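You operate a simulated robot arm through the tools that you are given. There is no shell and no other tool.

The job below is to be done with a simulated robot arm. You get a single attempt, and the scene is never put back.

TASK
Gauge the gold and the red ring and pocket each under its size.
Fine: switch the bore gauge on; each ring goes over its pin, then into the orange tray.

The check looks at the end state, three seconds after you hand in, the way a careful person would. Anything else that was tipped, shoved, dropped, spilled or broken makes it a failure.

THE ROBOT
A 7-joint arm with a two-finger parallel gripper, fixed in place. Base frame: the origin is on the floor under the middle of its stand, x ahead of it, y to its left, z up; the work surface is at about z = 0.9. Lengths are in m, angles in rad, forces in N, time in s.
With the tool pointing down near the work surface it reaches from about 0.3 to 0.68 m from the base axis. Its first joint turns from -1.152 to 1.152 rad. Payload 1.57 kg.
The tool frame sits at the grasp point between the pads (the TCP): z along the fingers, y along the line on which they close. The tips reach 0.03 m beyond it. Largest opening 0.11 m; finger width 0.024, thickness 0.012; the body of the gripper, 0.048 by 0.112 m, starts 0.078 m behind the TCP.
Orientation is that of the tool frame in the base frame, as [roll, pitch, yaw] about the fixed x, y, z axes, in that order (R = Rz(yaw) Ry(pitch) Rx(roll)). With the fingers straight down and closing along the base's y, the tool's x points along the base's -x, its y along +y and its z along -z.

THE INTERFACE
- The arm moves only by the tool step_arm. Its arguments are lists of equal length, an entry for each row: "delta_pos": the shift along the tool's x, y, z in m, a list of three; "rotation": the turn, a rotation vector about the tool's x, y, z in rad, a list of three. In form: {"delta_pos": [[dx, dy, dz], ...], "rotation": [[ax, ay, az], ...]}. A call has 1 to 20 rows; each row shifts and turns the commanded pose from where the row before left it, along the tool's axes as they then stand. "grip" is the opening, from 0 (shut) to 1 (fully open), set as the call begins (left out, the last holds). Each row takes 0.2 s and may step no farther than 0.05 m and 0.15 rad from the row before; otherwise, or with a gripper value out of range, the whole call is refused. Where a pose cannot be reached the arm comes as near as it can. A force on the tool above 90 N (or 10 N above the force at the start of the call, whichever is more), or a blocked arm, ends the call early, and 0.2 s more pass. The fingers move at their own pace (about 0.108 m/s each) and stop on an object; they squeeze with about 36 N. The grip force told is the motor's: it shows also when the fingers shut on nothing. Time passes only in rows, and 0.2 s behind the last, so rows that do not move let the fingers close. The reply holds the time, the measured pose of the TCP, the force on the tool along the base axes, the opening and the grip force, in the units named above and with some noise, with the torque about the TCP (base axes, N m) and any sound that the robot's microphone picked up.
- Cameras (640 x 400 px; columns grow to the right, rows downward): "scene" is fixed at [0.1669, -0.3913, 1.4081]; the picture's right is [0.78, -0.62, 0.00], its down [-0.33, -0.42, -0.85] and it looks along [0.52, 0.66, -0.53] (base axes); focal length 334 px, centre (320, 200). "wrist" rides on the gripper at [0.07, 0.016, -0.141] in the tool frame; the picture's right is [-0.23, 0.97, 0.00], its down [-0.86, -0.20, -0.48] and it looks along [-0.47, -0.11, 0.88] (tool axes); focal length 222 px, centre (320, 200). There is no depth. A picture from a camera that has moved, and an enlarged one, comes with that camera's place and axes in the base frame and with its lens.
- get_image(camera): a new picture of that camera. The clock stands still meanwhile.
- inspect(camera, box): a new picture of the part [left, top, right, bottom] of that camera's present view, enlarged. The clock stands still meanwhile.
- hand_in(): hands the job in; it is judged then, once.

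Nothing tells you positions but the pictures and the camera data. Unless the task says otherwise, let go and move clear before handing in.

The tools are called after "Call:" as name(argument=value, ...) on one line, values as JSON. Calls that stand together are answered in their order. step_arm: Moves the arm, as the interface text tells. Its arguments: {"type":"object","properties":{"delta_pos":{"type":"array"},"rotation":{"type":"array"},"grip":{"type":"number"}},"required":["delta_pos","rotation"]} The other tools are called the same way: get_image (camera) takes a picture; inspect (camera, box) takes an enlarged picture of a part of a camera's view; hand_in () hands the job in.

At the start:

```text
clock: 0.0
tool_pos: [0.4242, -0.1126, 1.2123]
ee_rot: [-3.141, 0.0, 3.141]
force: [-0.7, -0.4, 0.4]
ft_torque: [-0.01, -0.04, -0.03]
width: 0.11
gripper_force: 0.1
```

scene: 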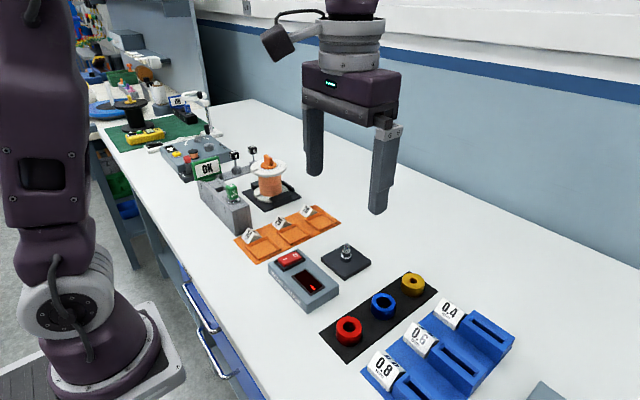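
wrist: 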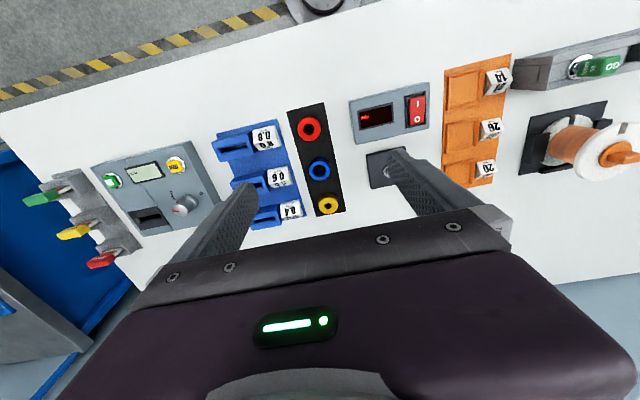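

I see a bench with a black mat holding three rings (red, blue, gold), a bore gauge with a red rocker switch and a pin on a dark base, and an orange tray with three pockets labelled 14/26/20 or so. First I'll look closer at each part.

Call:
inspect(camera="scene", box=[220, 190, 380, 290])

Call:
inspect(camera="scene", box=[260, 230, 460, 360])

Call:
inspect(camera="wrist", box=[280, 50, 540, 220])

```text
4.00 times, centred on (300, 240) of scene
camera zoom: at [0.1669, -0.3913, 1.4081], right [0.78, -0.62, 0.0], down [-0.33, -0.42, -0.85], along [0.52, 0.66, -0.53], focal length 1337 px, centre (400, 40)
```

zoom: 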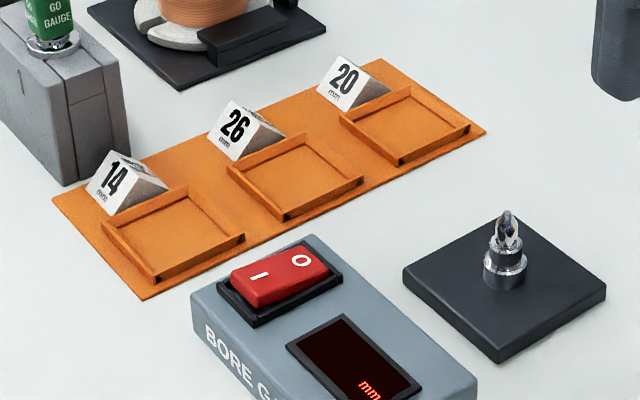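

```text
3.08 times, centred on (360, 295) of scene
camera zoom: at [0.1669, -0.3913, 1.4081], right [0.78, -0.62, 0.0], down [-0.33, -0.42, -0.85], along [0.52, 0.66, -0.53], focal length 1029 px, centre (197, -92)
```

zoom: 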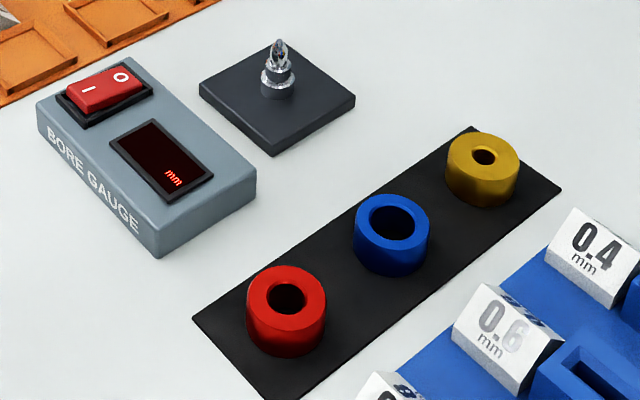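

```text
2.35 times, centred on (410, 135) of wrist
camera zoom: at [0.353, -0.0957, 1.3546], right [0.23, 0.97, 0.0], down [0.86, -0.2, 0.48], along [0.47, -0.11, -0.88], focal length 523 px, centre (108, 353)
```

zoom: 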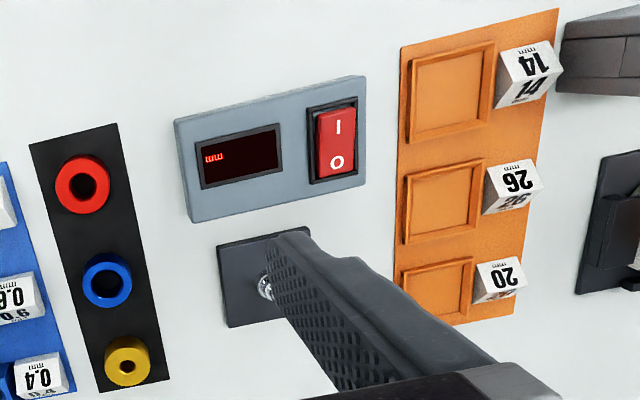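

The rings, pin, switch and pockets are all located roughly from both cameras. I'll zoom in further on the switch, the pin and the rings before moving.

Call:
inspect(camera="scene", box=[262, 240, 345, 316])

Call:
inspect(camera="scene", box=[320, 230, 376, 286])

Call:
inspect(camera="scene", box=[325, 300, 375, 350])

Call:
inspect(camera="scene", box=[390, 260, 440, 310])

```text
5.26 times, centred on (304, 278) of scene
camera zoom: at [0.1669, -0.3913, 1.4081], right [0.78, -0.62, 0.0], down [-0.33, -0.42, -0.85], along [0.52, 0.66, -0.53], focal length 1759 px, centre (407, -210)
```

zoom: 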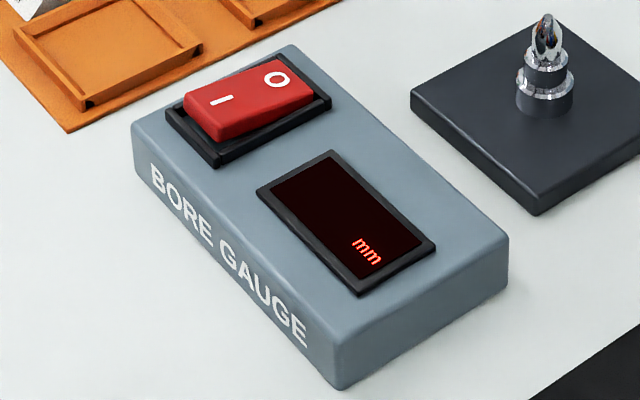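

```text
7.14 times, centred on (348, 258) of scene
camera zoom: at [0.1669, -0.3913, 1.4081], right [0.78, -0.62, 0.0], down [-0.33, -0.42, -0.85], along [0.52, 0.66, -0.53], focal length 2388 px, centre (120, -214)
```

zoom: 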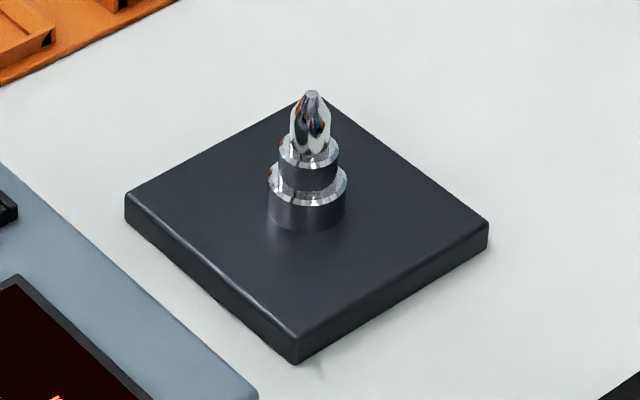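

```text
8.00 times, centred on (350, 325) of scene
camera zoom: at [0.1669, -0.3913, 1.4081], right [0.78, -0.62, 0.0], down [-0.33, -0.42, -0.85], along [0.52, 0.66, -0.53], focal length 2674 px, centre (80, -800)
```

zoom: 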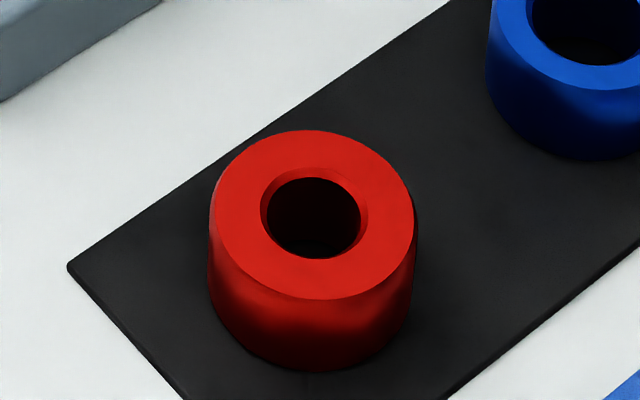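

```text
8.00 times, centred on (415, 285) of scene
camera zoom: at [0.1669, -0.3913, 1.4081], right [0.78, -0.62, 0.0], down [-0.33, -0.42, -0.85], along [0.52, 0.66, -0.53], focal length 2674 px, centre (-440, -480)
```

zoom: 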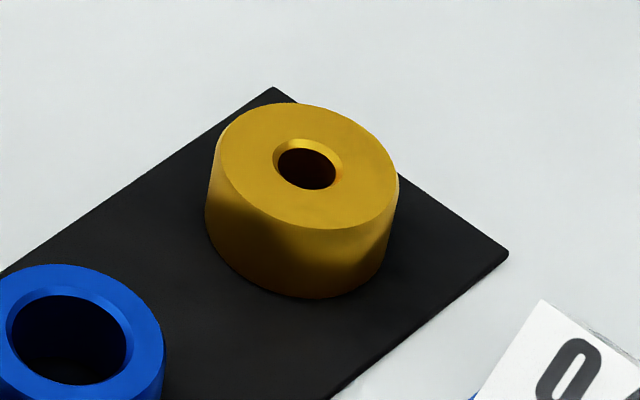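

The rings' bores look like roughly 20 mm (red) and 14 mm (gold), but the gauge has to confirm that. The rocker's O side is pressed in, so it is off, with the I end near x≈0.428, y≈0.059. I'll shut the gripper, move over the switch and look again.

Call:
step_arm(delta_pos=[[-0.0006, 0.0343, 0.03], [-0.0006, 0.0343, 0.03], [-0.0006, 0.0343, 0.03], [-0.0006, 0.0343, 0.03], [-0.0006, 0.0343, 0.03], [0, 0, 0]], rotation=[[0, 0, 0], [0, 0, 0], [0, 0, 0], [0, 0, 0], [0, 0, 0], [0, 0, 0]], grip=0)

Call:
get_image(camera="wrist")

Call:
get_image(camera="scene")

```text
clock: 1.4
tool_pos: [0.4258, 0.0593, 1.0609]
ee_rot: [3.141, 0.001, 3.14]
force: [-1.0, 0.6, -0.2]
ft_torque: [0.0, -0.04, 0.03]
width: 0.0
gripper_force: 21.2
```

```text
taken
camera wrist: at [0.3545, 0.0767, 1.2034], right [0.23, 0.97, 0.0], down [0.86, -0.2, 0.48], along [0.47, -0.11, -0.88], focal length 222 px, centre (320, 200)
```

wrist: 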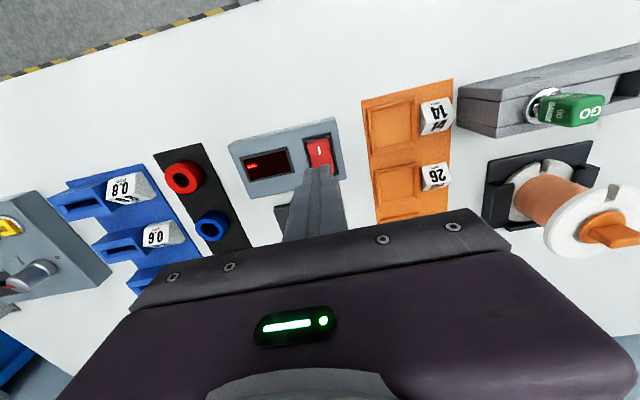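

```text
taken
```

scene: 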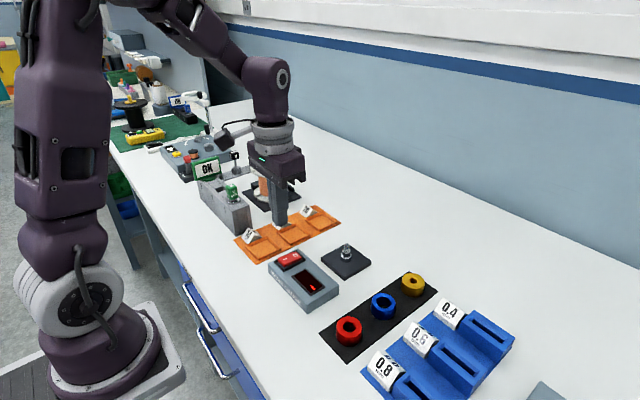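

Call:
inspect(camera="wrist", box=[220, 100, 380, 220])

```text
3.33 times, centred on (300, 160) of wrist
camera zoom: at [0.3545, 0.0767, 1.2034], right [0.23, 0.97, 0.0], down [0.86, -0.2, 0.48], along [0.47, -0.11, -0.88], focal length 740 px, centre (387, 333)
```

zoom: 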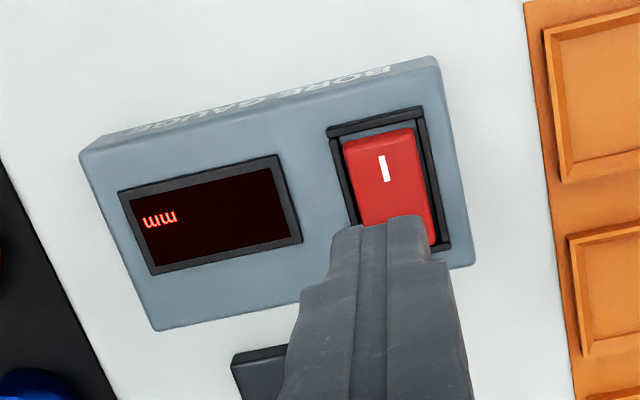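

The I mark is at about (0.429, 0.058) and the rocker's raised end at x≈0.417. I'll lower to just above it, then press gently in small steps.

Call:
step_arm(delta_pos=[[-0.001, -0.0005, 0.025], [0, 0, 0.025], [0, 0, 0.02], [0, 0, 0.006], [0, 0, 0]], rotation=[[0, 0, 0], [0, 0, 0], [0, 0, 0], [0, 0, 0], [0, 0, 0]])

Call:
inspect(camera="scene", box=[250, 210, 360, 310])

```text
clock: 2.6
tool_pos: [0.4267, 0.0585, 0.987]
ee_rot: [3.142, 0.0, -3.141]
force: [0.3, 0.1, -0.7]
ft_torque: [-0.02, 0.02, -0.02]
width: 0.0
gripper_force: 21.6
```

```text
4.00 times, centred on (305, 260) of scene
camera zoom: at [0.1669, -0.3913, 1.4081], right [0.78, -0.62, 0.0], down [-0.33, -0.42, -0.85], along [0.52, 0.66, -0.53], focal length 1337 px, centre (380, -40)
```

zoom: 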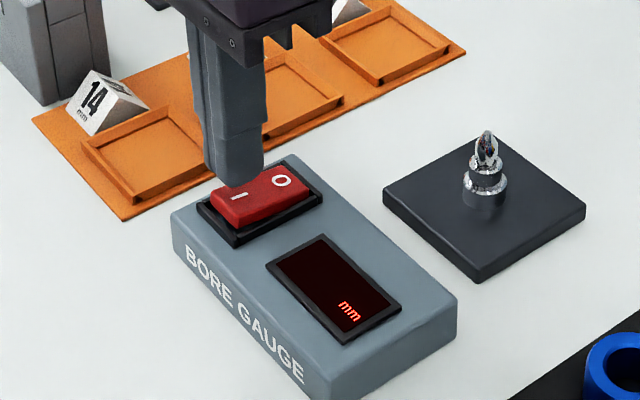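

The closed tips are right above the I side with about 1.5 cm to go. I'll continue down in 2 mm steps.

Call:
step_arm(delta_pos=[[0, 0, 0.003], [0, 0, 0.003], [0, 0, 0.002], [0, 0, 0.002], [0, 0, 0.002], [0, 0, 0.002]], rotation=[[0, 0, 0], [0, 0, 0], [0, 0, 0], [0, 0, 0], [0, 0, 0], [0, 0, 0]])

Call:
inspect(camera="scene", box=[250, 210, 360, 310])

```text
clock: 4.0
tool_pos: [0.4268, 0.0591, 0.9744]
ee_rot: [-3.141, 0.002, 3.142]
force: [0.1, 0.5, 0.2]
ft_torque: [0.03, 0.0, 0.0]
width: 0.0002
gripper_force: 20.9
```

```text
4.00 times, centred on (305, 260) of scene
camera zoom: at [0.1669, -0.3913, 1.4081], right [0.78, -0.62, 0.0], down [-0.33, -0.42, -0.85], along [0.52, 0.66, -0.53], focal length 1337 px, centre (380, -40)
```

zoom: 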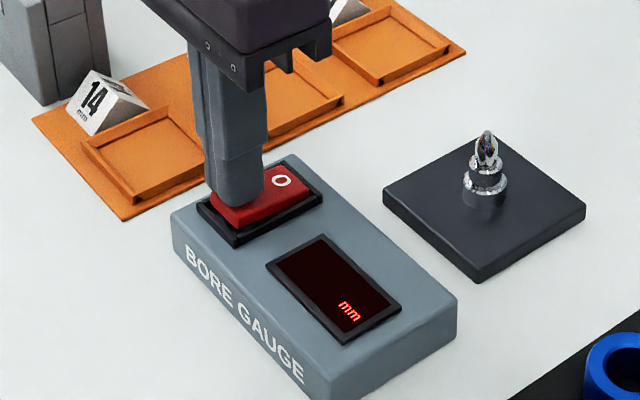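

Call:
step_arm(delta_pos=[[0, 0, 0.0015], [0, 0, 0.0015], [0, 0, 0.0015], [0, 0, 0.001]], rotation=[[0, 0, 0], [0, 0, 0], [0, 0, 0], [0, 0, 0]])

Call:
inspect(camera="scene", box=[250, 210, 360, 310])

```text
clock: 5.0
tool_pos: [0.4264, 0.0586, 0.9712]
ee_rot: [3.14, 0.004, -3.141]
force: [-18.4, -2.2, 85.8]
ft_torque: [-0.1, -0.45, -0.17]
width: 0.0003
gripper_force: 21.9
```

```text
4.00 times, centred on (305, 260) of scene
camera zoom: at [0.1652, -0.3916, 1.4083], right [0.78, -0.62, 0.0], down [-0.33, -0.42, -0.85], along [0.53, 0.66, -0.53], focal length 1337 px, centre (380, -40)
```

zoom: 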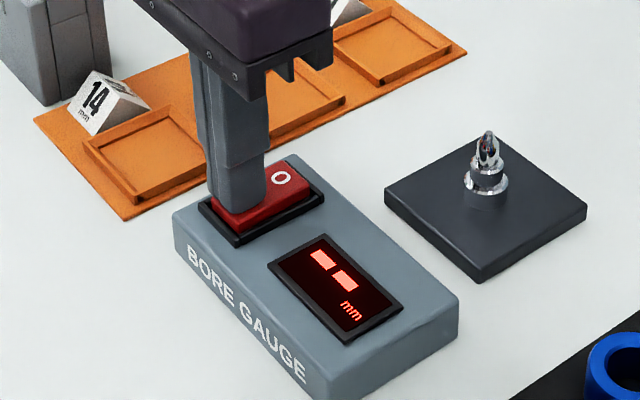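

The display now shows "-- mm", so the gauge is on; the force is high, so I'll back off straight up. The scene camera appears to have shifted by about 2 mm, and I'll use its new data.

Call:
step_arm(delta_pos=[[0, 0, -0.003], [0, 0, -0.005], [0, 0, -0.02], [0, 0, -0.03], [0, 0, -0.03], [0, 0, 0]], rotation=[[0, 0, 0], [0, 0, 0], [0, 0, 0], [0, 0, 0], [0, 0, 0], [0, 0, 0]])

Call:
inspect(camera="scene", box=[250, 210, 360, 310])

Call:
get_image(camera="wrist")

```text
clock: 6.4
tool_pos: [0.4279, 0.0592, 1.0563]
ee_rot: [-3.141, -0.001, 3.141]
force: [-0.1, -0.9, -0.6]
ft_torque: [0.01, 0.01, -0.03]
width: 0.0002
gripper_force: 21.3
```

```text
4.00 times, centred on (305, 260) of scene
camera zoom: at [0.1669, -0.3913, 1.4081], right [0.78, -0.62, 0.0], down [-0.33, -0.42, -0.85], along [0.52, 0.66, -0.53], focal length 1337 px, centre (380, -40)
```

zoom: 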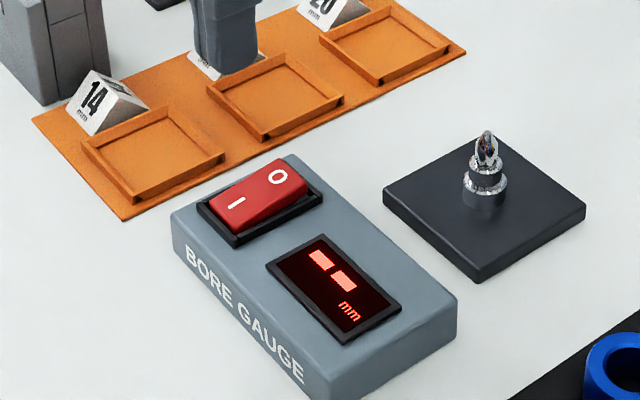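

```text
taken
camera wrist: at [0.3573, 0.0761, 1.1981], right [0.23, 0.97, 0.0], down [0.86, -0.2, 0.48], along [0.47, -0.11, -0.88], focal length 222 px, centre (320, 200)
```

wrist: 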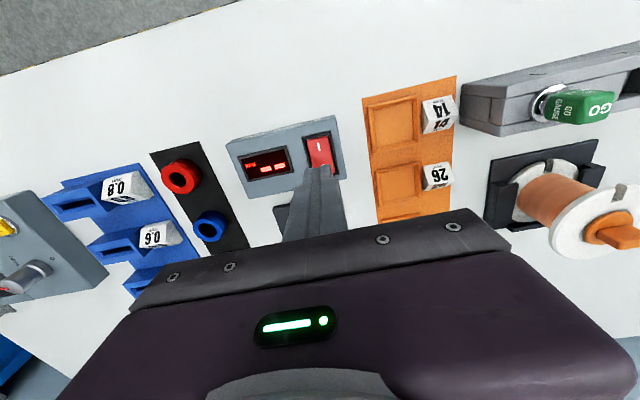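

The gauge is latched on. Next I rise and turn the gripper 90° so it closes along x, which keeps the fingers clear of the tray labels, with the fingers partly open.

Call:
step_arm(delta_pos=[[0, 0, -0.008], [0, 0, -0.008], [0, 0, -0.008], [0, 0, -0.008], [0, 0, -0.008], [0, 0, -0.008], [0, 0, -0.008], [0, 0, -0.008], [0, 0, 0], [0, 0, 0], [0, 0, 0], [0, 0, 0]], rotation=[[0, 0, -0.15], [0, 0, -0.15], [0, 0, -0.15], [0, 0, -0.15], [0, 0, -0.15], [0, 0, -0.15], [0, 0, -0.15], [0, 0, -0.15], [0, 0, -0.15], [0, 0, -0.15], [0, 0, -0.0708], [0, 0, 0]], grip=0.6)

```text
clock: 9.0
tool_pos: [0.4261, 0.0579, 1.1209]
ee_rot: [-3.141, 0.0, -1.57]
force: [0.5, 0.4, 0.1]
ft_torque: [-0.02, -0.01, -0.04]
width: 0.0661
gripper_force: 0.0
```

The gripper now closes along x. I'll move above the red ring and refine its position with the wrist camera.

Call:
step_arm(delta_pos=[[0.0388, -0.0008, 0.012], [0.0388, -0.0008, 0.012], [0.0388, -0.0008, 0.012], [0.0388, -0.0008, 0.012], [0.0388, -0.0008, 0.012], [0, 0, 0]], rotation=[[0, 0, 0], [0, 0, 0], [0, 0, 0], [0, 0, 0], [0, 0, 0], [0, 0, 0]])

Call:
get_image(camera="wrist")

Call:
inspect(camera="scene", box=[280, 230, 460, 370])

```text
clock: 10.4
tool_pos: [0.4326, -0.135, 1.0597]
ee_rot: [3.14, -0.001, -1.572]
force: [-0.5, 0.6, 0.1]
ft_torque: [0.01, 0.0, 0.0]
width: 0.0662
gripper_force: 0.0
```

```text
taken
camera wrist: at [0.4142, -0.204, 1.2001], right [-0.97, 0.23, 0.0], down [0.2, 0.86, 0.48], along [0.11, 0.47, -0.88], focal length 222 px, centre (320, 200)
```

wrist: 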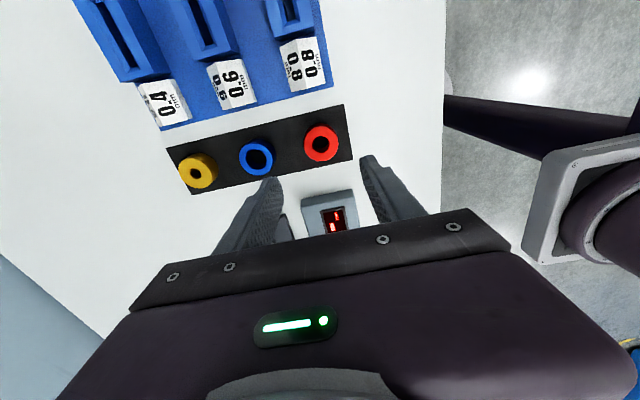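

```text
2.86 times, centred on (370, 300) of scene
camera zoom: at [0.1669, -0.3914, 1.4081], right [0.78, -0.62, 0.0], down [-0.33, -0.42, -0.85], along [0.52, 0.66, -0.53], focal length 955 px, centre (177, -86)
```

zoom: 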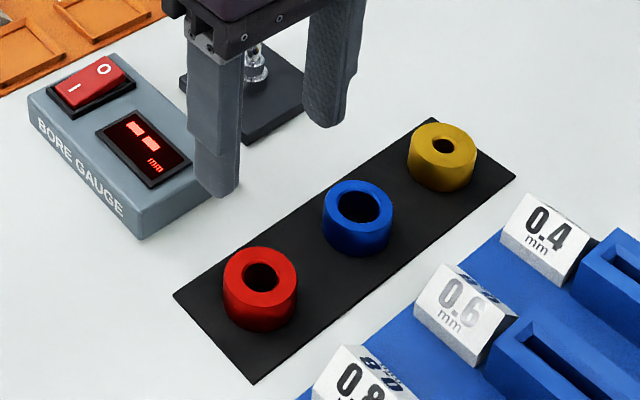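

Call:
inspect(camera="wrist", box=[290, 110, 354, 174])

Call:
inspect(camera="wrist", box=[170, 100, 360, 220])

```text
6.25 times, centred on (322, 142) of wrist
camera zoom: at [0.4142, -0.204, 1.2001], right [-0.97, 0.23, 0.0], down [0.2, 0.86, 0.48], along [0.11, 0.47, -0.88], focal length 1388 px, centre (308, 562)
```

zoom: 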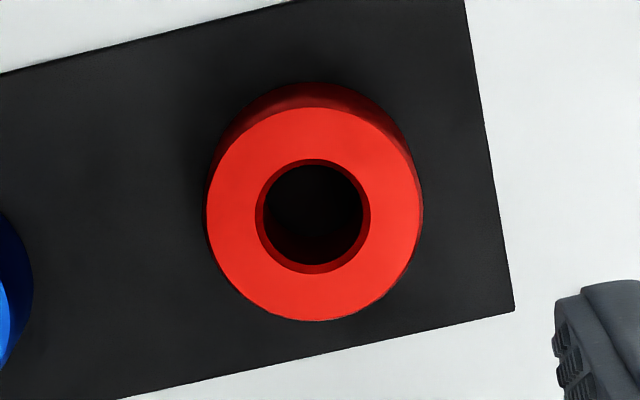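

```text
3.33 times, centred on (265, 160) of wrist
camera zoom: at [0.4142, -0.204, 1.2001], right [-0.97, 0.23, 0.0], down [0.2, 0.86, 0.48], along [0.11, 0.47, -0.88], focal length 740 px, centre (503, 333)
```

zoom: 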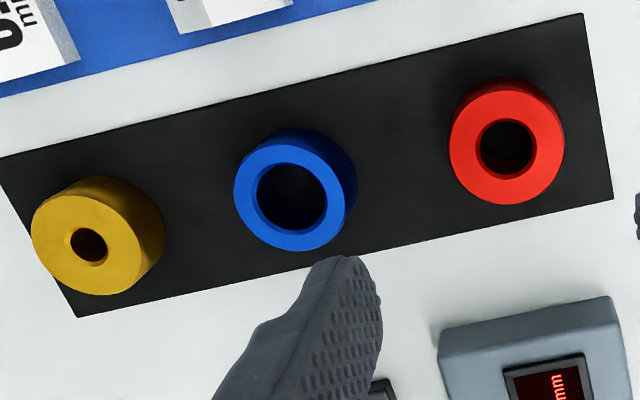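

The red ring's centre comes out at about (0.430, -0.135), almost under the TCP. I'll descend around it with the tips about 12 mm above the mat, so they clear the pocket walls later.

Call:
step_arm(delta_pos=[[0.001, 0, 0.04], [0, 0, 0.035], [0, 0, 0.02], [0, 0, 0.01], [0, 0, 0]], rotation=[[0, 0, 0], [0, 0, 0], [0, 0, 0], [0, 0, 0], [0, 0, 0]])

Call:
inspect(camera="scene", box=[290, 270, 430, 370])

Call:
get_image(camera="wrist")

```text
clock: 11.6
tool_pos: [0.4307, -0.1374, 0.9558]
ee_rot: [-3.141, 0.0, -1.572]
force: [-0.2, 0.2, -0.2]
ft_torque: [-0.03, 0.02, 0.03]
width: 0.0662
gripper_force: 0.1
```

```text
4.00 times, centred on (360, 320) of scene
camera zoom: at [0.1669, -0.3913, 1.4081], right [0.78, -0.62, 0.0], down [-0.33, -0.42, -0.85], along [0.52, 0.66, -0.53], focal length 1337 px, centre (160, -280)
```

zoom: 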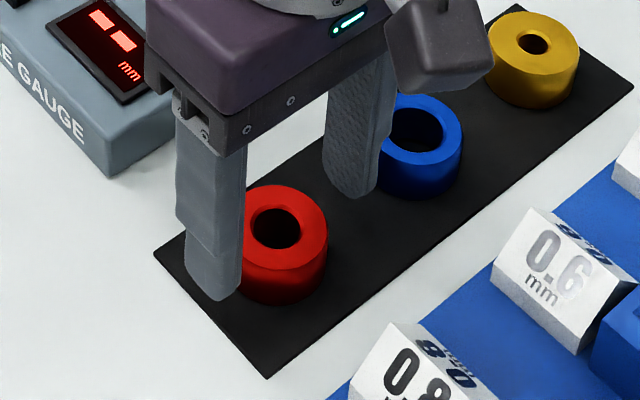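

```text
taken
camera wrist: at [0.4142, -0.2062, 1.096], right [-0.97, 0.23, 0.0], down [0.2, 0.86, 0.48], along [0.11, 0.47, -0.88], focal length 222 px, centre (320, 200)
```

wrist: 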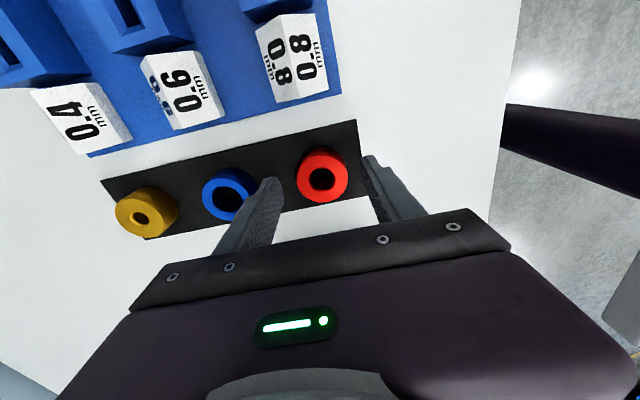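

Call:
inspect(camera="wrist", box=[240, 130, 400, 230])

```text
4.00 times, centred on (320, 180) of wrist
camera zoom: at [0.4142, -0.2062, 1.096], right [-0.97, 0.23, 0.0], down [0.2, 0.86, 0.48], along [0.11, 0.47, -0.88], focal length 888 px, centre (320, 280)
```

zoom: 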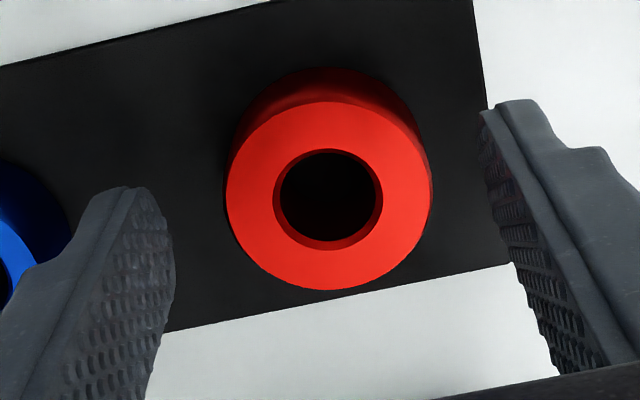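

The ring is centred between the fingers to within about 1 mm. I'll lower the last centimetre, then close on it.

Call:
step_arm(delta_pos=[[-0.001, 0.0005, 0.006], [0, 0, 0.005], [0, 0, 0]], rotation=[[0, 0, 0], [0, 0, 0], [0, 0, 0]])

Call:
step_arm(delta_pos=[[0, 0, 0], [0, 0, 0], [0, 0, 0], [0, 0, 0]], rotation=[[0, 0, 0], [0, 0, 0], [0, 0, 0], [0, 0, 0]], grip=0.3)

```text
clock: 12.4
tool_pos: [0.4302, -0.1352, 0.9441]
ee_rot: [-3.14, 0.002, -1.569]
force: [-0.3, 0.3, -0.8]
ft_torque: [0.0, -0.04, -0.03]
width: 0.0661
gripper_force: 0.0
```

```text
clock: 13.4
tool_pos: [0.4316, -0.1356, 0.9444]
ee_rot: [3.141, 0.0, -1.57]
force: [0.8, 0.7, 0.4]
ft_torque: [0.0, -0.01, -0.03]
width: 0.0428
gripper_force: 36.1
```

The ring is gripped at about 43 mm wide. I'll lift it and carry it to just beyond the pin in +y, so the wrist camera can see the pin in front of the held ring.

Call:
step_arm(delta_pos=[[0, 0, -0.01], [0, 0, -0.03], [0, 0, -0.04], [0, 0, -0.01], [-0.0308, -0.0202, 0], [-0.0308, -0.0202, 0], [-0.0308, -0.0202, 0], [-0.0308, -0.0202, 0], [-0.0308, -0.0202, 0], [-0.0308, -0.0202, 0], [0, 0, 0], [0, 0, 0]], rotation=[[0, 0, 0], [0, 0, 0], [0, 0, 0], [0, 0, 0], [0, 0, 0], [0, 0, 0], [0, 0, 0], [0, 0, 0], [0, 0, 0], [0, 0, 0], [0, 0, 0], [0, 0, 0]])

Call:
get_image(camera="wrist")

Call:
get_image(camera="scene")

```text
clock: 16.0
tool_pos: [0.5506, 0.0481, 1.0311]
ee_rot: [-3.141, -0.001, -1.572]
force: [-0.3, 0.4, 0.6]
ft_torque: [0.0, 0.0, -0.02]
width: 0.0328
gripper_force: 0.0
```

```text
taken
camera wrist: at [0.5337, -0.0202, 1.1732], right [-0.97, 0.23, 0.0], down [0.2, 0.86, 0.48], along [0.11, 0.47, -0.88], focal length 222 px, centre (320, 200)
```

wrist: 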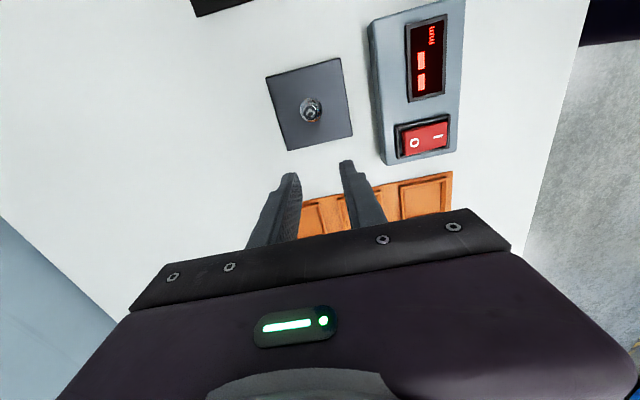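

```text
taken
```

scene: 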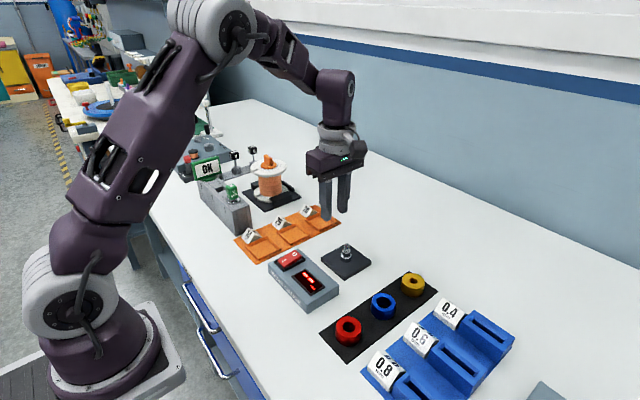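

The ring slipped out of the grasp during the lift and is still on the mat, so I need a deeper grip. First I'll check the ring's state and measure the pin while it's in clear view.

Call:
inspect(camera="scene", box=[310, 260, 450, 370])

Call:
inspect(camera="scene", box=[325, 300, 375, 350])

Call:
inspect(camera="wrist", box=[250, 50, 370, 160])

Call:
inspect(camera="wrist", box=[240, 140, 400, 260])

```text
3.64 times, centred on (380, 315) of scene
camera zoom: at [0.1669, -0.3913, 1.4081], right [0.78, -0.62, 0.0], down [-0.33, -0.42, -0.85], along [0.52, 0.66, -0.53], focal length 1216 px, centre (102, -218)
```

zoom: 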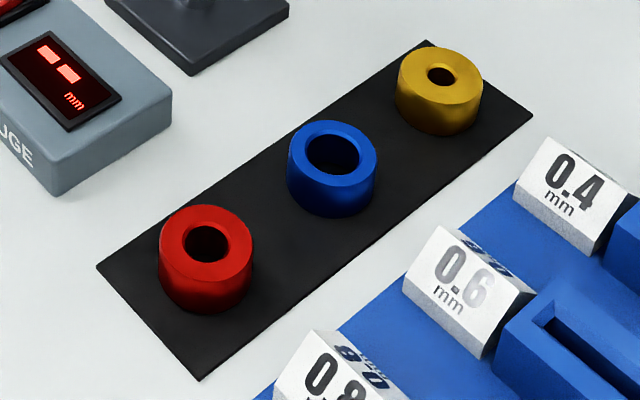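

```text
8.00 times, centred on (350, 325) of scene
camera zoom: at [0.1669, -0.3913, 1.4081], right [0.78, -0.62, 0.0], down [-0.33, -0.42, -0.85], along [0.52, 0.66, -0.53], focal length 2674 px, centre (80, -800)
```

zoom: 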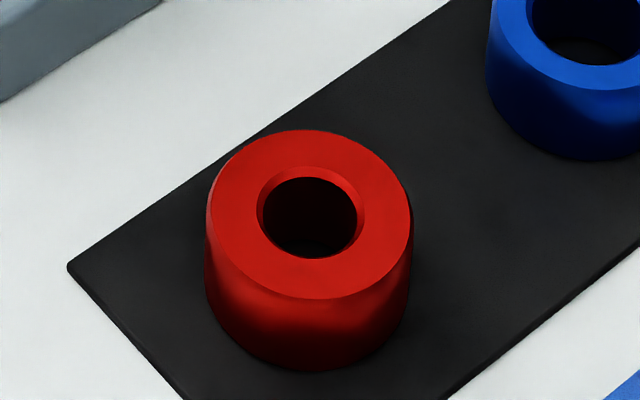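

```text
3.64 times, centred on (310, 105) of wrist
camera zoom: at [0.5337, -0.0202, 1.1732], right [-0.97, 0.23, 0.0], down [0.2, 0.86, 0.48], along [0.11, 0.47, -0.88], focal length 808 px, centre (356, 546)
```

zoom: 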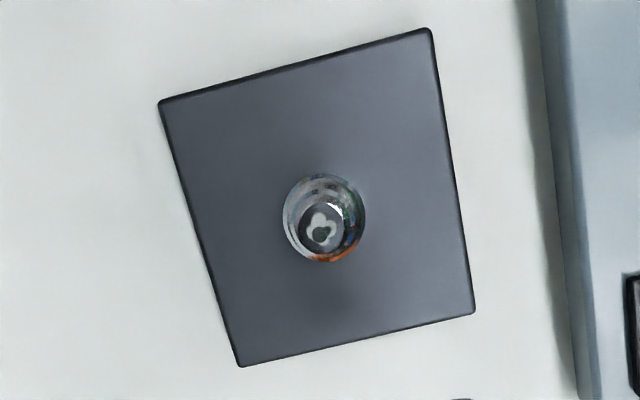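

```text
3.33 times, centred on (320, 200) of wrist
camera zoom: at [0.5337, -0.0202, 1.1732], right [-0.97, 0.23, 0.0], down [0.2, 0.86, 0.48], along [0.11, 0.47, -0.88], focal length 740 px, centre (320, 200)
```

zoom: 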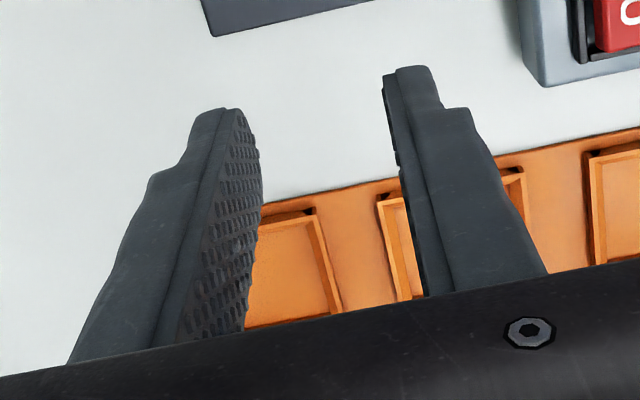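

The ring is still upright and only about 1 mm from where it was; the pin measures at about (0.549, 0.005). I'll go back over the ring with the fingers open and take a deeper grip.

Call:
step_arm(delta_pos=[[0.0308, 0.0202, 0], [0.0308, 0.0202, 0], [0.0308, 0.0202, 0], [0.0308, 0.0202, 0], [0.0308, 0.0202, 0], [0.0303, 0.0202, 0], [0, 0, 0.03], [0, 0, 0.025], [0, 0, 0]], rotation=[[0, 0, 0], [0, 0, 0], [0, 0, 0], [0, 0, 0], [0, 0, 0], [0, 0, 0], [0, 0, 0], [0, 0, 0], [0, 0, 0]], grip=0.6)

Call:
inspect(camera="wrist", box=[240, 130, 400, 230])

Call:
inspect(camera="scene", box=[290, 250, 430, 370])

```text
clock: 18.0
tool_pos: [0.4315, -0.1333, 0.9788]
ee_rot: [3.141, -0.001, -1.57]
force: [-0.3, -0.2, 0.6]
ft_torque: [-0.01, 0.01, -0.01]
width: 0.0659
gripper_force: 0.1
```

```text
4.00 times, centred on (320, 180) of wrist
camera zoom: at [0.4146, -0.2031, 1.12], right [-0.97, 0.23, 0.0], down [0.2, 0.86, 0.48], along [0.11, 0.47, -0.88], focal length 888 px, centre (320, 280)
```

zoom: 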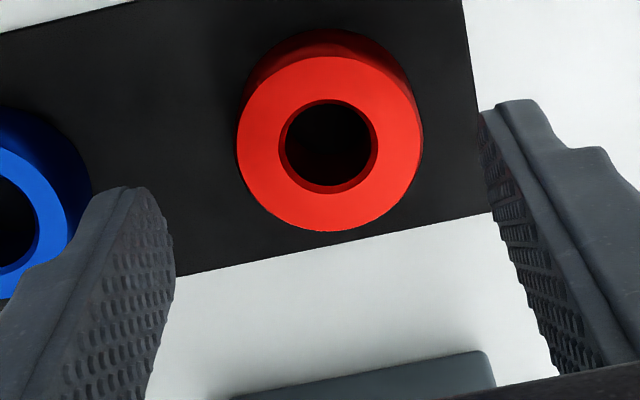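

```text
3.33 times, centred on (360, 310) of scene
camera zoom: at [0.1669, -0.3913, 1.4081], right [0.78, -0.62, 0.0], down [-0.33, -0.42, -0.85], along [0.52, 0.66, -0.53], focal length 1114 px, centre (187, -167)
```

zoom: 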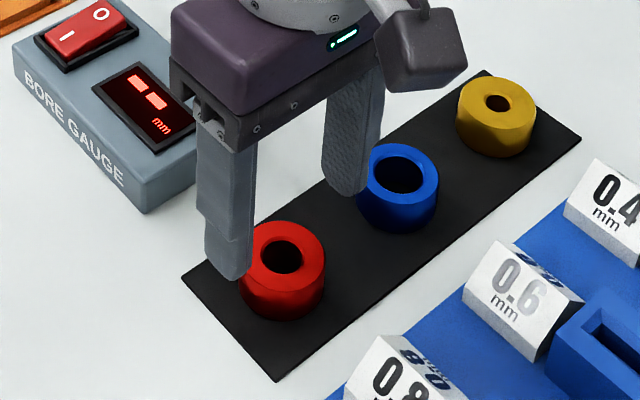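

The ring is about 1.5 mm off in -y and 2 mm off in -x from the TCP, so I'll correct that and go down deeper, with the tips about 4 mm above the mat.

Call:
step_arm(delta_pos=[[0.0015, 0.0015, 0.015], [0, 0, 0.015], [0, 0, 0.007], [0, 0, 0.005], [0, 0, 0]], rotation=[[0, 0, 0], [0, 0, 0], [0, 0, 0], [0, 0, 0], [0, 0, 0]])

Call:
inspect(camera="wrist", box=[240, 130, 400, 230])

Call:
inspect(camera="scene", box=[310, 290, 410, 370])

```text
clock: 19.2
tool_pos: [0.429, -0.1371, 0.9361]
ee_rot: [3.141, 0.0, -1.572]
force: [0.3, 0.0, -0.8]
ft_torque: [-0.02, -0.02, 0.02]
width: 0.0658
gripper_force: 0.0
```

```text
4.00 times, centred on (320, 180) of wrist
camera zoom: at [0.4122, -0.2059, 1.0777], right [-0.97, 0.23, 0.0], down [0.2, 0.86, 0.48], along [0.11, 0.47, -0.88], focal length 888 px, centre (320, 280)
```

zoom: 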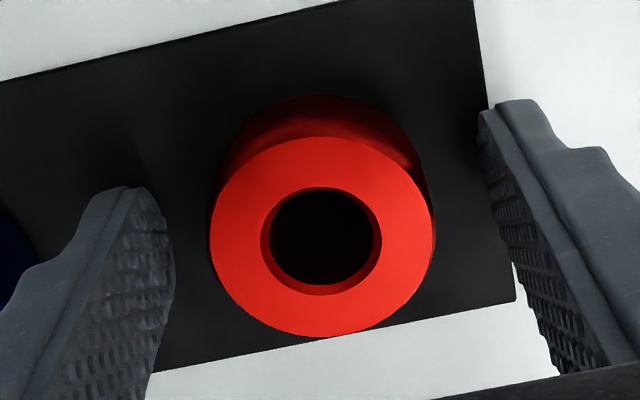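

```text
5.00 times, centred on (360, 330) of scene
camera zoom: at [0.1669, -0.3913, 1.4081], right [0.78, -0.62, 0.0], down [-0.33, -0.42, -0.85], along [0.52, 0.66, -0.53], focal length 1671 px, centre (120, -450)
```

zoom: 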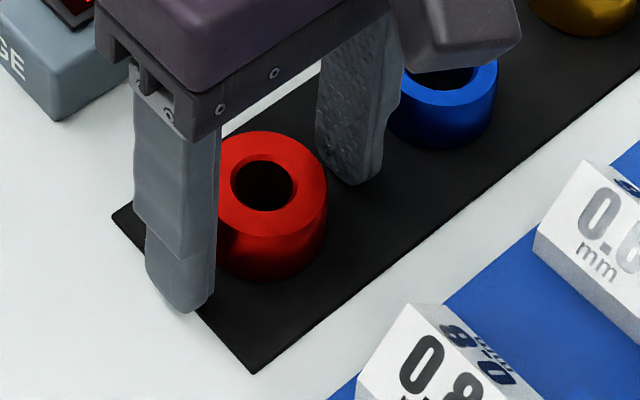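

The fingers now straddle the ring at near full depth. I'll nudge 1 mm in +y, close fully, and lift slowly while watching the width.

Call:
step_arm(delta_pos=[[-0.001, 0, 0], [0, 0, 0]], rotation=[[0, 0, 0], [0, 0, 0]])

Call:
step_arm(delta_pos=[[0, 0, 0], [0, 0, 0], [0, 0, 0], [0, 0, 0], [0, 0, 0]], rotation=[[0, 0, 0], [0, 0, 0], [0, 0, 0], [0, 0, 0], [0, 0, 0]], grip=0)

Call:
step_arm(delta_pos=[[0, 0, -0.002], [0, 0, -0.003], [0, 0, -0.005], [0, 0, 0]], rotation=[[0, 0, 0], [0, 0, 0], [0, 0, 0], [0, 0, 0]])

Call:
inspect(camera="scene", box=[310, 290, 410, 370])

```text
clock: 19.8
tool_pos: [0.4281, -0.1356, 0.9377]
ee_rot: [-3.141, 0.0, -1.572]
force: [-0.7, 0.3, -0.8]
ft_torque: [-0.02, -0.01, -0.01]
width: 0.066
gripper_force: 0.0
```

```text
clock: 21.0
tool_pos: [0.4306, -0.1361, 0.9359]
ee_rot: [3.141, -0.002, -1.572]
force: [-2.0, 0.0, 1.8]
ft_torque: [-0.01, 0.04, 0.01]
width: 0.043
gripper_force: 36.4
```

```text
clock: 22.0
tool_pos: [0.4291, -0.1357, 0.9455]
ee_rot: [3.141, 0.0, -1.572]
force: [0.4, 0.0, -0.1]
ft_torque: [0.01, 0.02, 0.02]
width: 0.0429
gripper_force: 35.7
```

```text
5.00 times, centred on (360, 330) of scene
camera zoom: at [0.1669, -0.3913, 1.4081], right [0.78, -0.62, 0.0], down [-0.33, -0.42, -0.85], along [0.52, 0.66, -0.53], focal length 1671 px, centre (120, -450)
```

zoom: 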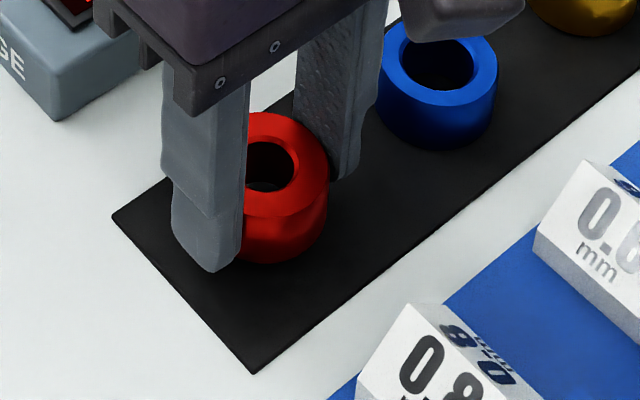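

The ring came up with the gripper this time. I'll look more closely for slip or tilt before lifting further.

Call:
inspect(camera="scene", box=[335, 300, 385, 350])

Call:
inspect(camera="wrist", box=[240, 130, 400, 230])

```text
8.00 times, centred on (360, 325) of scene
camera zoom: at [0.1669, -0.3913, 1.4081], right [0.78, -0.62, 0.0], down [-0.33, -0.42, -0.85], along [0.52, 0.66, -0.53], focal length 2674 px, centre (0, -800)
```

zoom: 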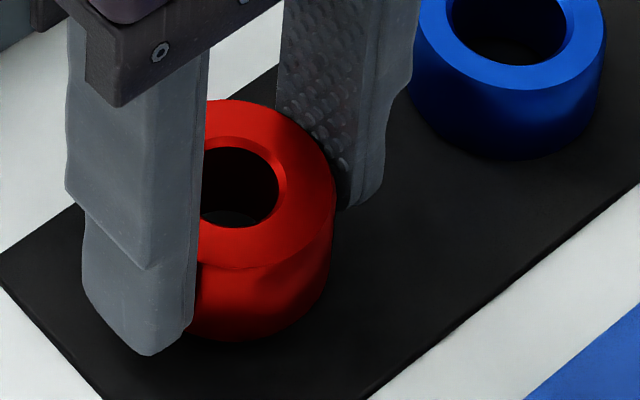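

```text
4.00 times, centred on (320, 180) of wrist
camera zoom: at [0.4125, -0.205, 1.0877], right [-0.97, 0.23, 0.0], down [0.2, 0.86, 0.48], along [0.11, 0.47, -0.88], focal length 888 px, centre (320, 280)
```

zoom: 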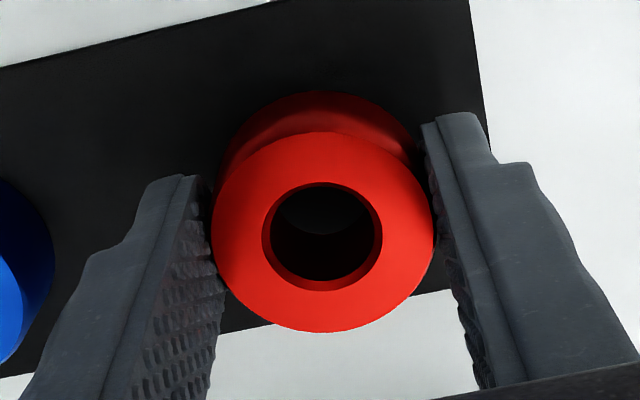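

The ring is level and held. I'll continue the lift smoothly.

Call:
step_arm(delta_pos=[[0, 0, -0.005], [0, 0, -0.01], [0, 0, -0.015], [0, 0, -0.02], [0, 0, -0.02], [0, 0, -0.01], [0, 0, -0.005], [0, 0, 0]], rotation=[[0, 0, 0], [0, 0, 0], [0, 0, 0], [0, 0, 0], [0, 0, 0], [0, 0, 0], [0, 0, 0], [0, 0, 0]])

Call:
inspect(camera="wrist", box=[240, 130, 400, 230])

```text
clock: 23.8
tool_pos: [0.4311, -0.1331, 1.0321]
ee_rot: [-3.141, 0.001, -1.57]
force: [-0.2, -0.2, -0.5]
ft_torque: [-0.02, 0.03, 0.03]
width: 0.043
gripper_force: 36.2
```

```text
4.00 times, centred on (320, 180) of wrist
camera zoom: at [0.4129, -0.2035, 1.1733], right [-0.97, 0.23, 0.0], down [0.2, 0.86, 0.48], along [0.11, 0.47, -0.88], focal length 888 px, centre (320, 280)
```

zoom: 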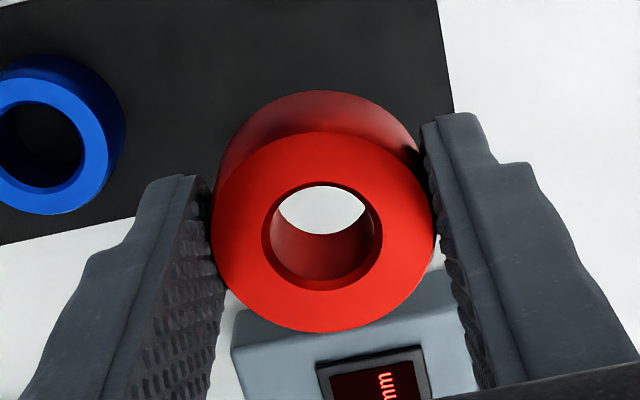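

The red ring is held firmly and centred on the TCP, bottom about 34 mm below it. I'll carry it gently to just past the pin to measure the offset visually.

Call:
step_arm(delta_pos=[[-0.0103, -0.0075, 0], [-0.0207, -0.0151, 0], [-0.0207, -0.0151, 0], [-0.0207, -0.0151, 0], [-0.0207, -0.0151, 0], [-0.0207, -0.0151, 0], [-0.0207, -0.0151, 0], [-0.0207, -0.0151, 0], [-0.0101, -0.0073, 0], [0, 0, 0], [0, 0, 0]], rotation=[[0, 0, 0], [0, 0, 0], [0, 0, 0], [0, 0, 0], [0, 0, 0], [0, 0, 0], [0, 0, 0], [0, 0, 0], [0, 0, 0], [0, 0, 0], [0, 0, 0]])

Call:
get_image(camera="wrist")

Call:
inspect(camera="wrist", box=[250, 80, 410, 200])

Call:
inspect(camera="scene", box=[300, 180, 400, 280])

```text
clock: 26.2
tool_pos: [0.5498, 0.0334, 1.0325]
ee_rot: [-3.141, 0.0, -1.572]
force: [0.2, 0.8, -0.4]
ft_torque: [-0.02, -0.02, 0.02]
width: 0.0432
gripper_force: 35.9
```

```text
taken
camera wrist: at [0.5329, -0.0374, 1.1735], right [-0.97, 0.23, 0.0], down [0.2, 0.86, 0.48], along [0.11, 0.47, -0.88], focal length 222 px, centre (320, 200)
```

wrist: 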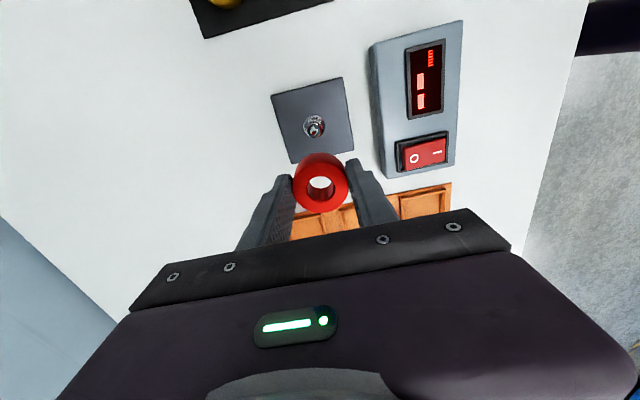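

```text
3.33 times, centred on (330, 140) of wrist
camera zoom: at [0.5329, -0.0374, 1.1735], right [-0.97, 0.23, 0.0], down [0.2, 0.86, 0.48], along [0.11, 0.47, -0.88], focal length 740 px, centre (287, 400)
```

zoom: 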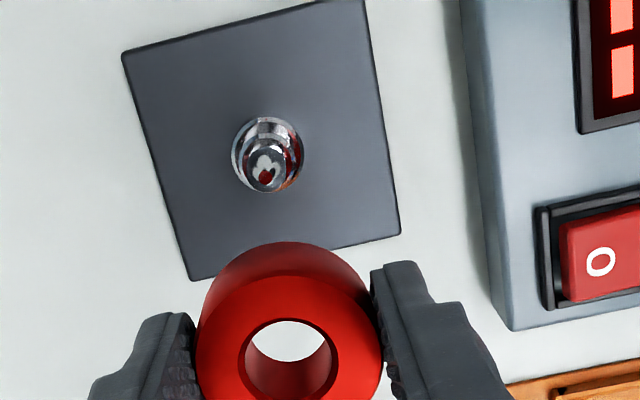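

```text
4.00 times, centred on (350, 230) of scene
camera zoom: at [0.1669, -0.3913, 1.4081], right [0.78, -0.62, 0.0], down [-0.33, -0.42, -0.85], along [0.52, 0.66, -0.53], focal length 1337 px, centre (200, 80)
```

zoom: 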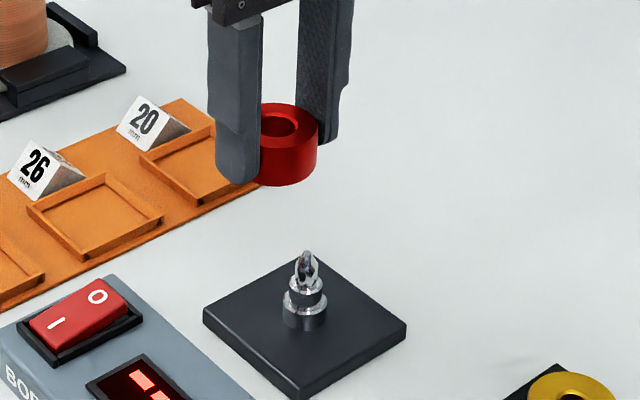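

The pin is 27.3 mm in -y and about 0.5 mm in +x from the held ring. I'll shift over it and lower to just above the tip, then check from the scene camera.

Call:
step_arm(delta_pos=[[0.01, 0, 0], [0.01, -0.0004, 0], [0.0073, 0, 0], [0, 0, 0.01], [0, 0, 0.015], [0, 0, 0.008], [0, 0, 0]], rotation=[[0, 0, 0], [0, 0, 0], [0, 0, 0], [0, 0, 0], [0, 0, 0], [0, 0, 0], [0, 0, 0]])

Call:
inspect(camera="scene", box=[315, 205, 385, 275])

Call:
inspect(camera="wrist", box=[250, 120, 410, 230])

```text
clock: 27.8
tool_pos: [0.5498, 0.0022, 0.9993]
ee_rot: [3.141, -0.001, -1.571]
force: [0.6, -0.4, -1.0]
ft_torque: [-0.01, 0.01, -0.01]
width: 0.0429
gripper_force: 35.8
```

```text
5.71 times, centred on (350, 240) of scene
camera zoom: at [0.1669, -0.3913, 1.4081], right [0.78, -0.62, 0.0], down [-0.33, -0.42, -0.85], along [0.52, 0.66, -0.53], focal length 1910 px, centre (149, -29)
```

zoom: 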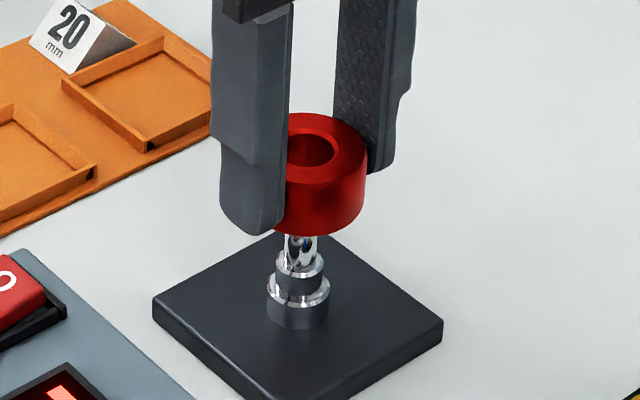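

```text
3.64 times, centred on (330, 175) of wrist
camera zoom: at [0.5323, -0.0666, 1.1409], right [-0.97, 0.23, 0.0], down [0.2, 0.86, 0.48], along [0.11, 0.47, -0.88], focal length 808 px, centre (284, 291)
```

zoom: 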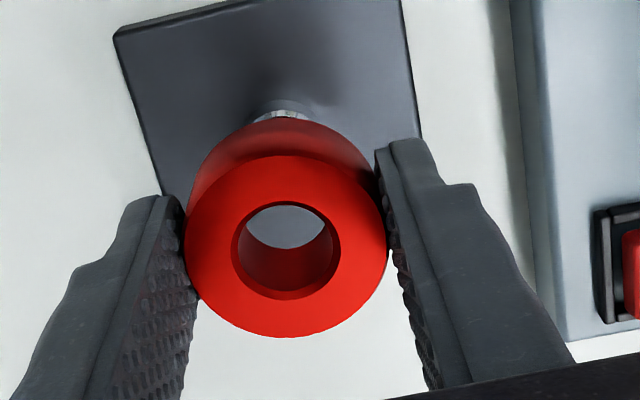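

Call:
inspect(camera="scene", box=[330, 218, 370, 268])

Call:
inspect(camera="wrist", box=[295, 135, 355, 195])

```text
8.00 times, centred on (350, 243) of scene
camera zoom: at [0.1669, -0.3913, 1.4081], right [0.78, -0.62, 0.0], down [-0.33, -0.42, -0.85], along [0.52, 0.66, -0.53], focal length 2674 px, centre (80, -144)
```

zoom: 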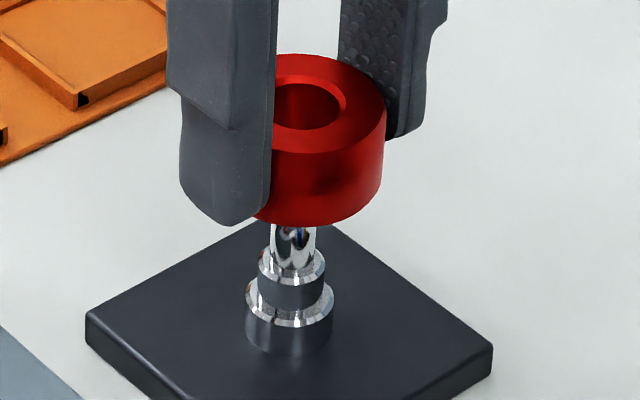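

```text
6.67 times, centred on (325, 165) of wrist
camera zoom: at [0.5323, -0.0666, 1.1409], right [-0.97, 0.23, 0.0], down [0.2, 0.86, 0.48], along [0.11, 0.47, -0.88], focal length 1481 px, centre (287, 433)
```

zoom: 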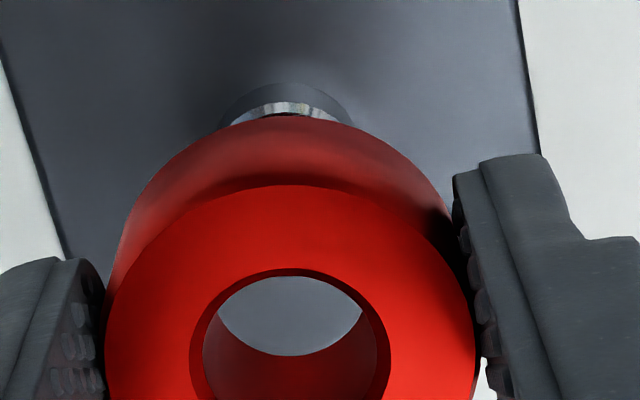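

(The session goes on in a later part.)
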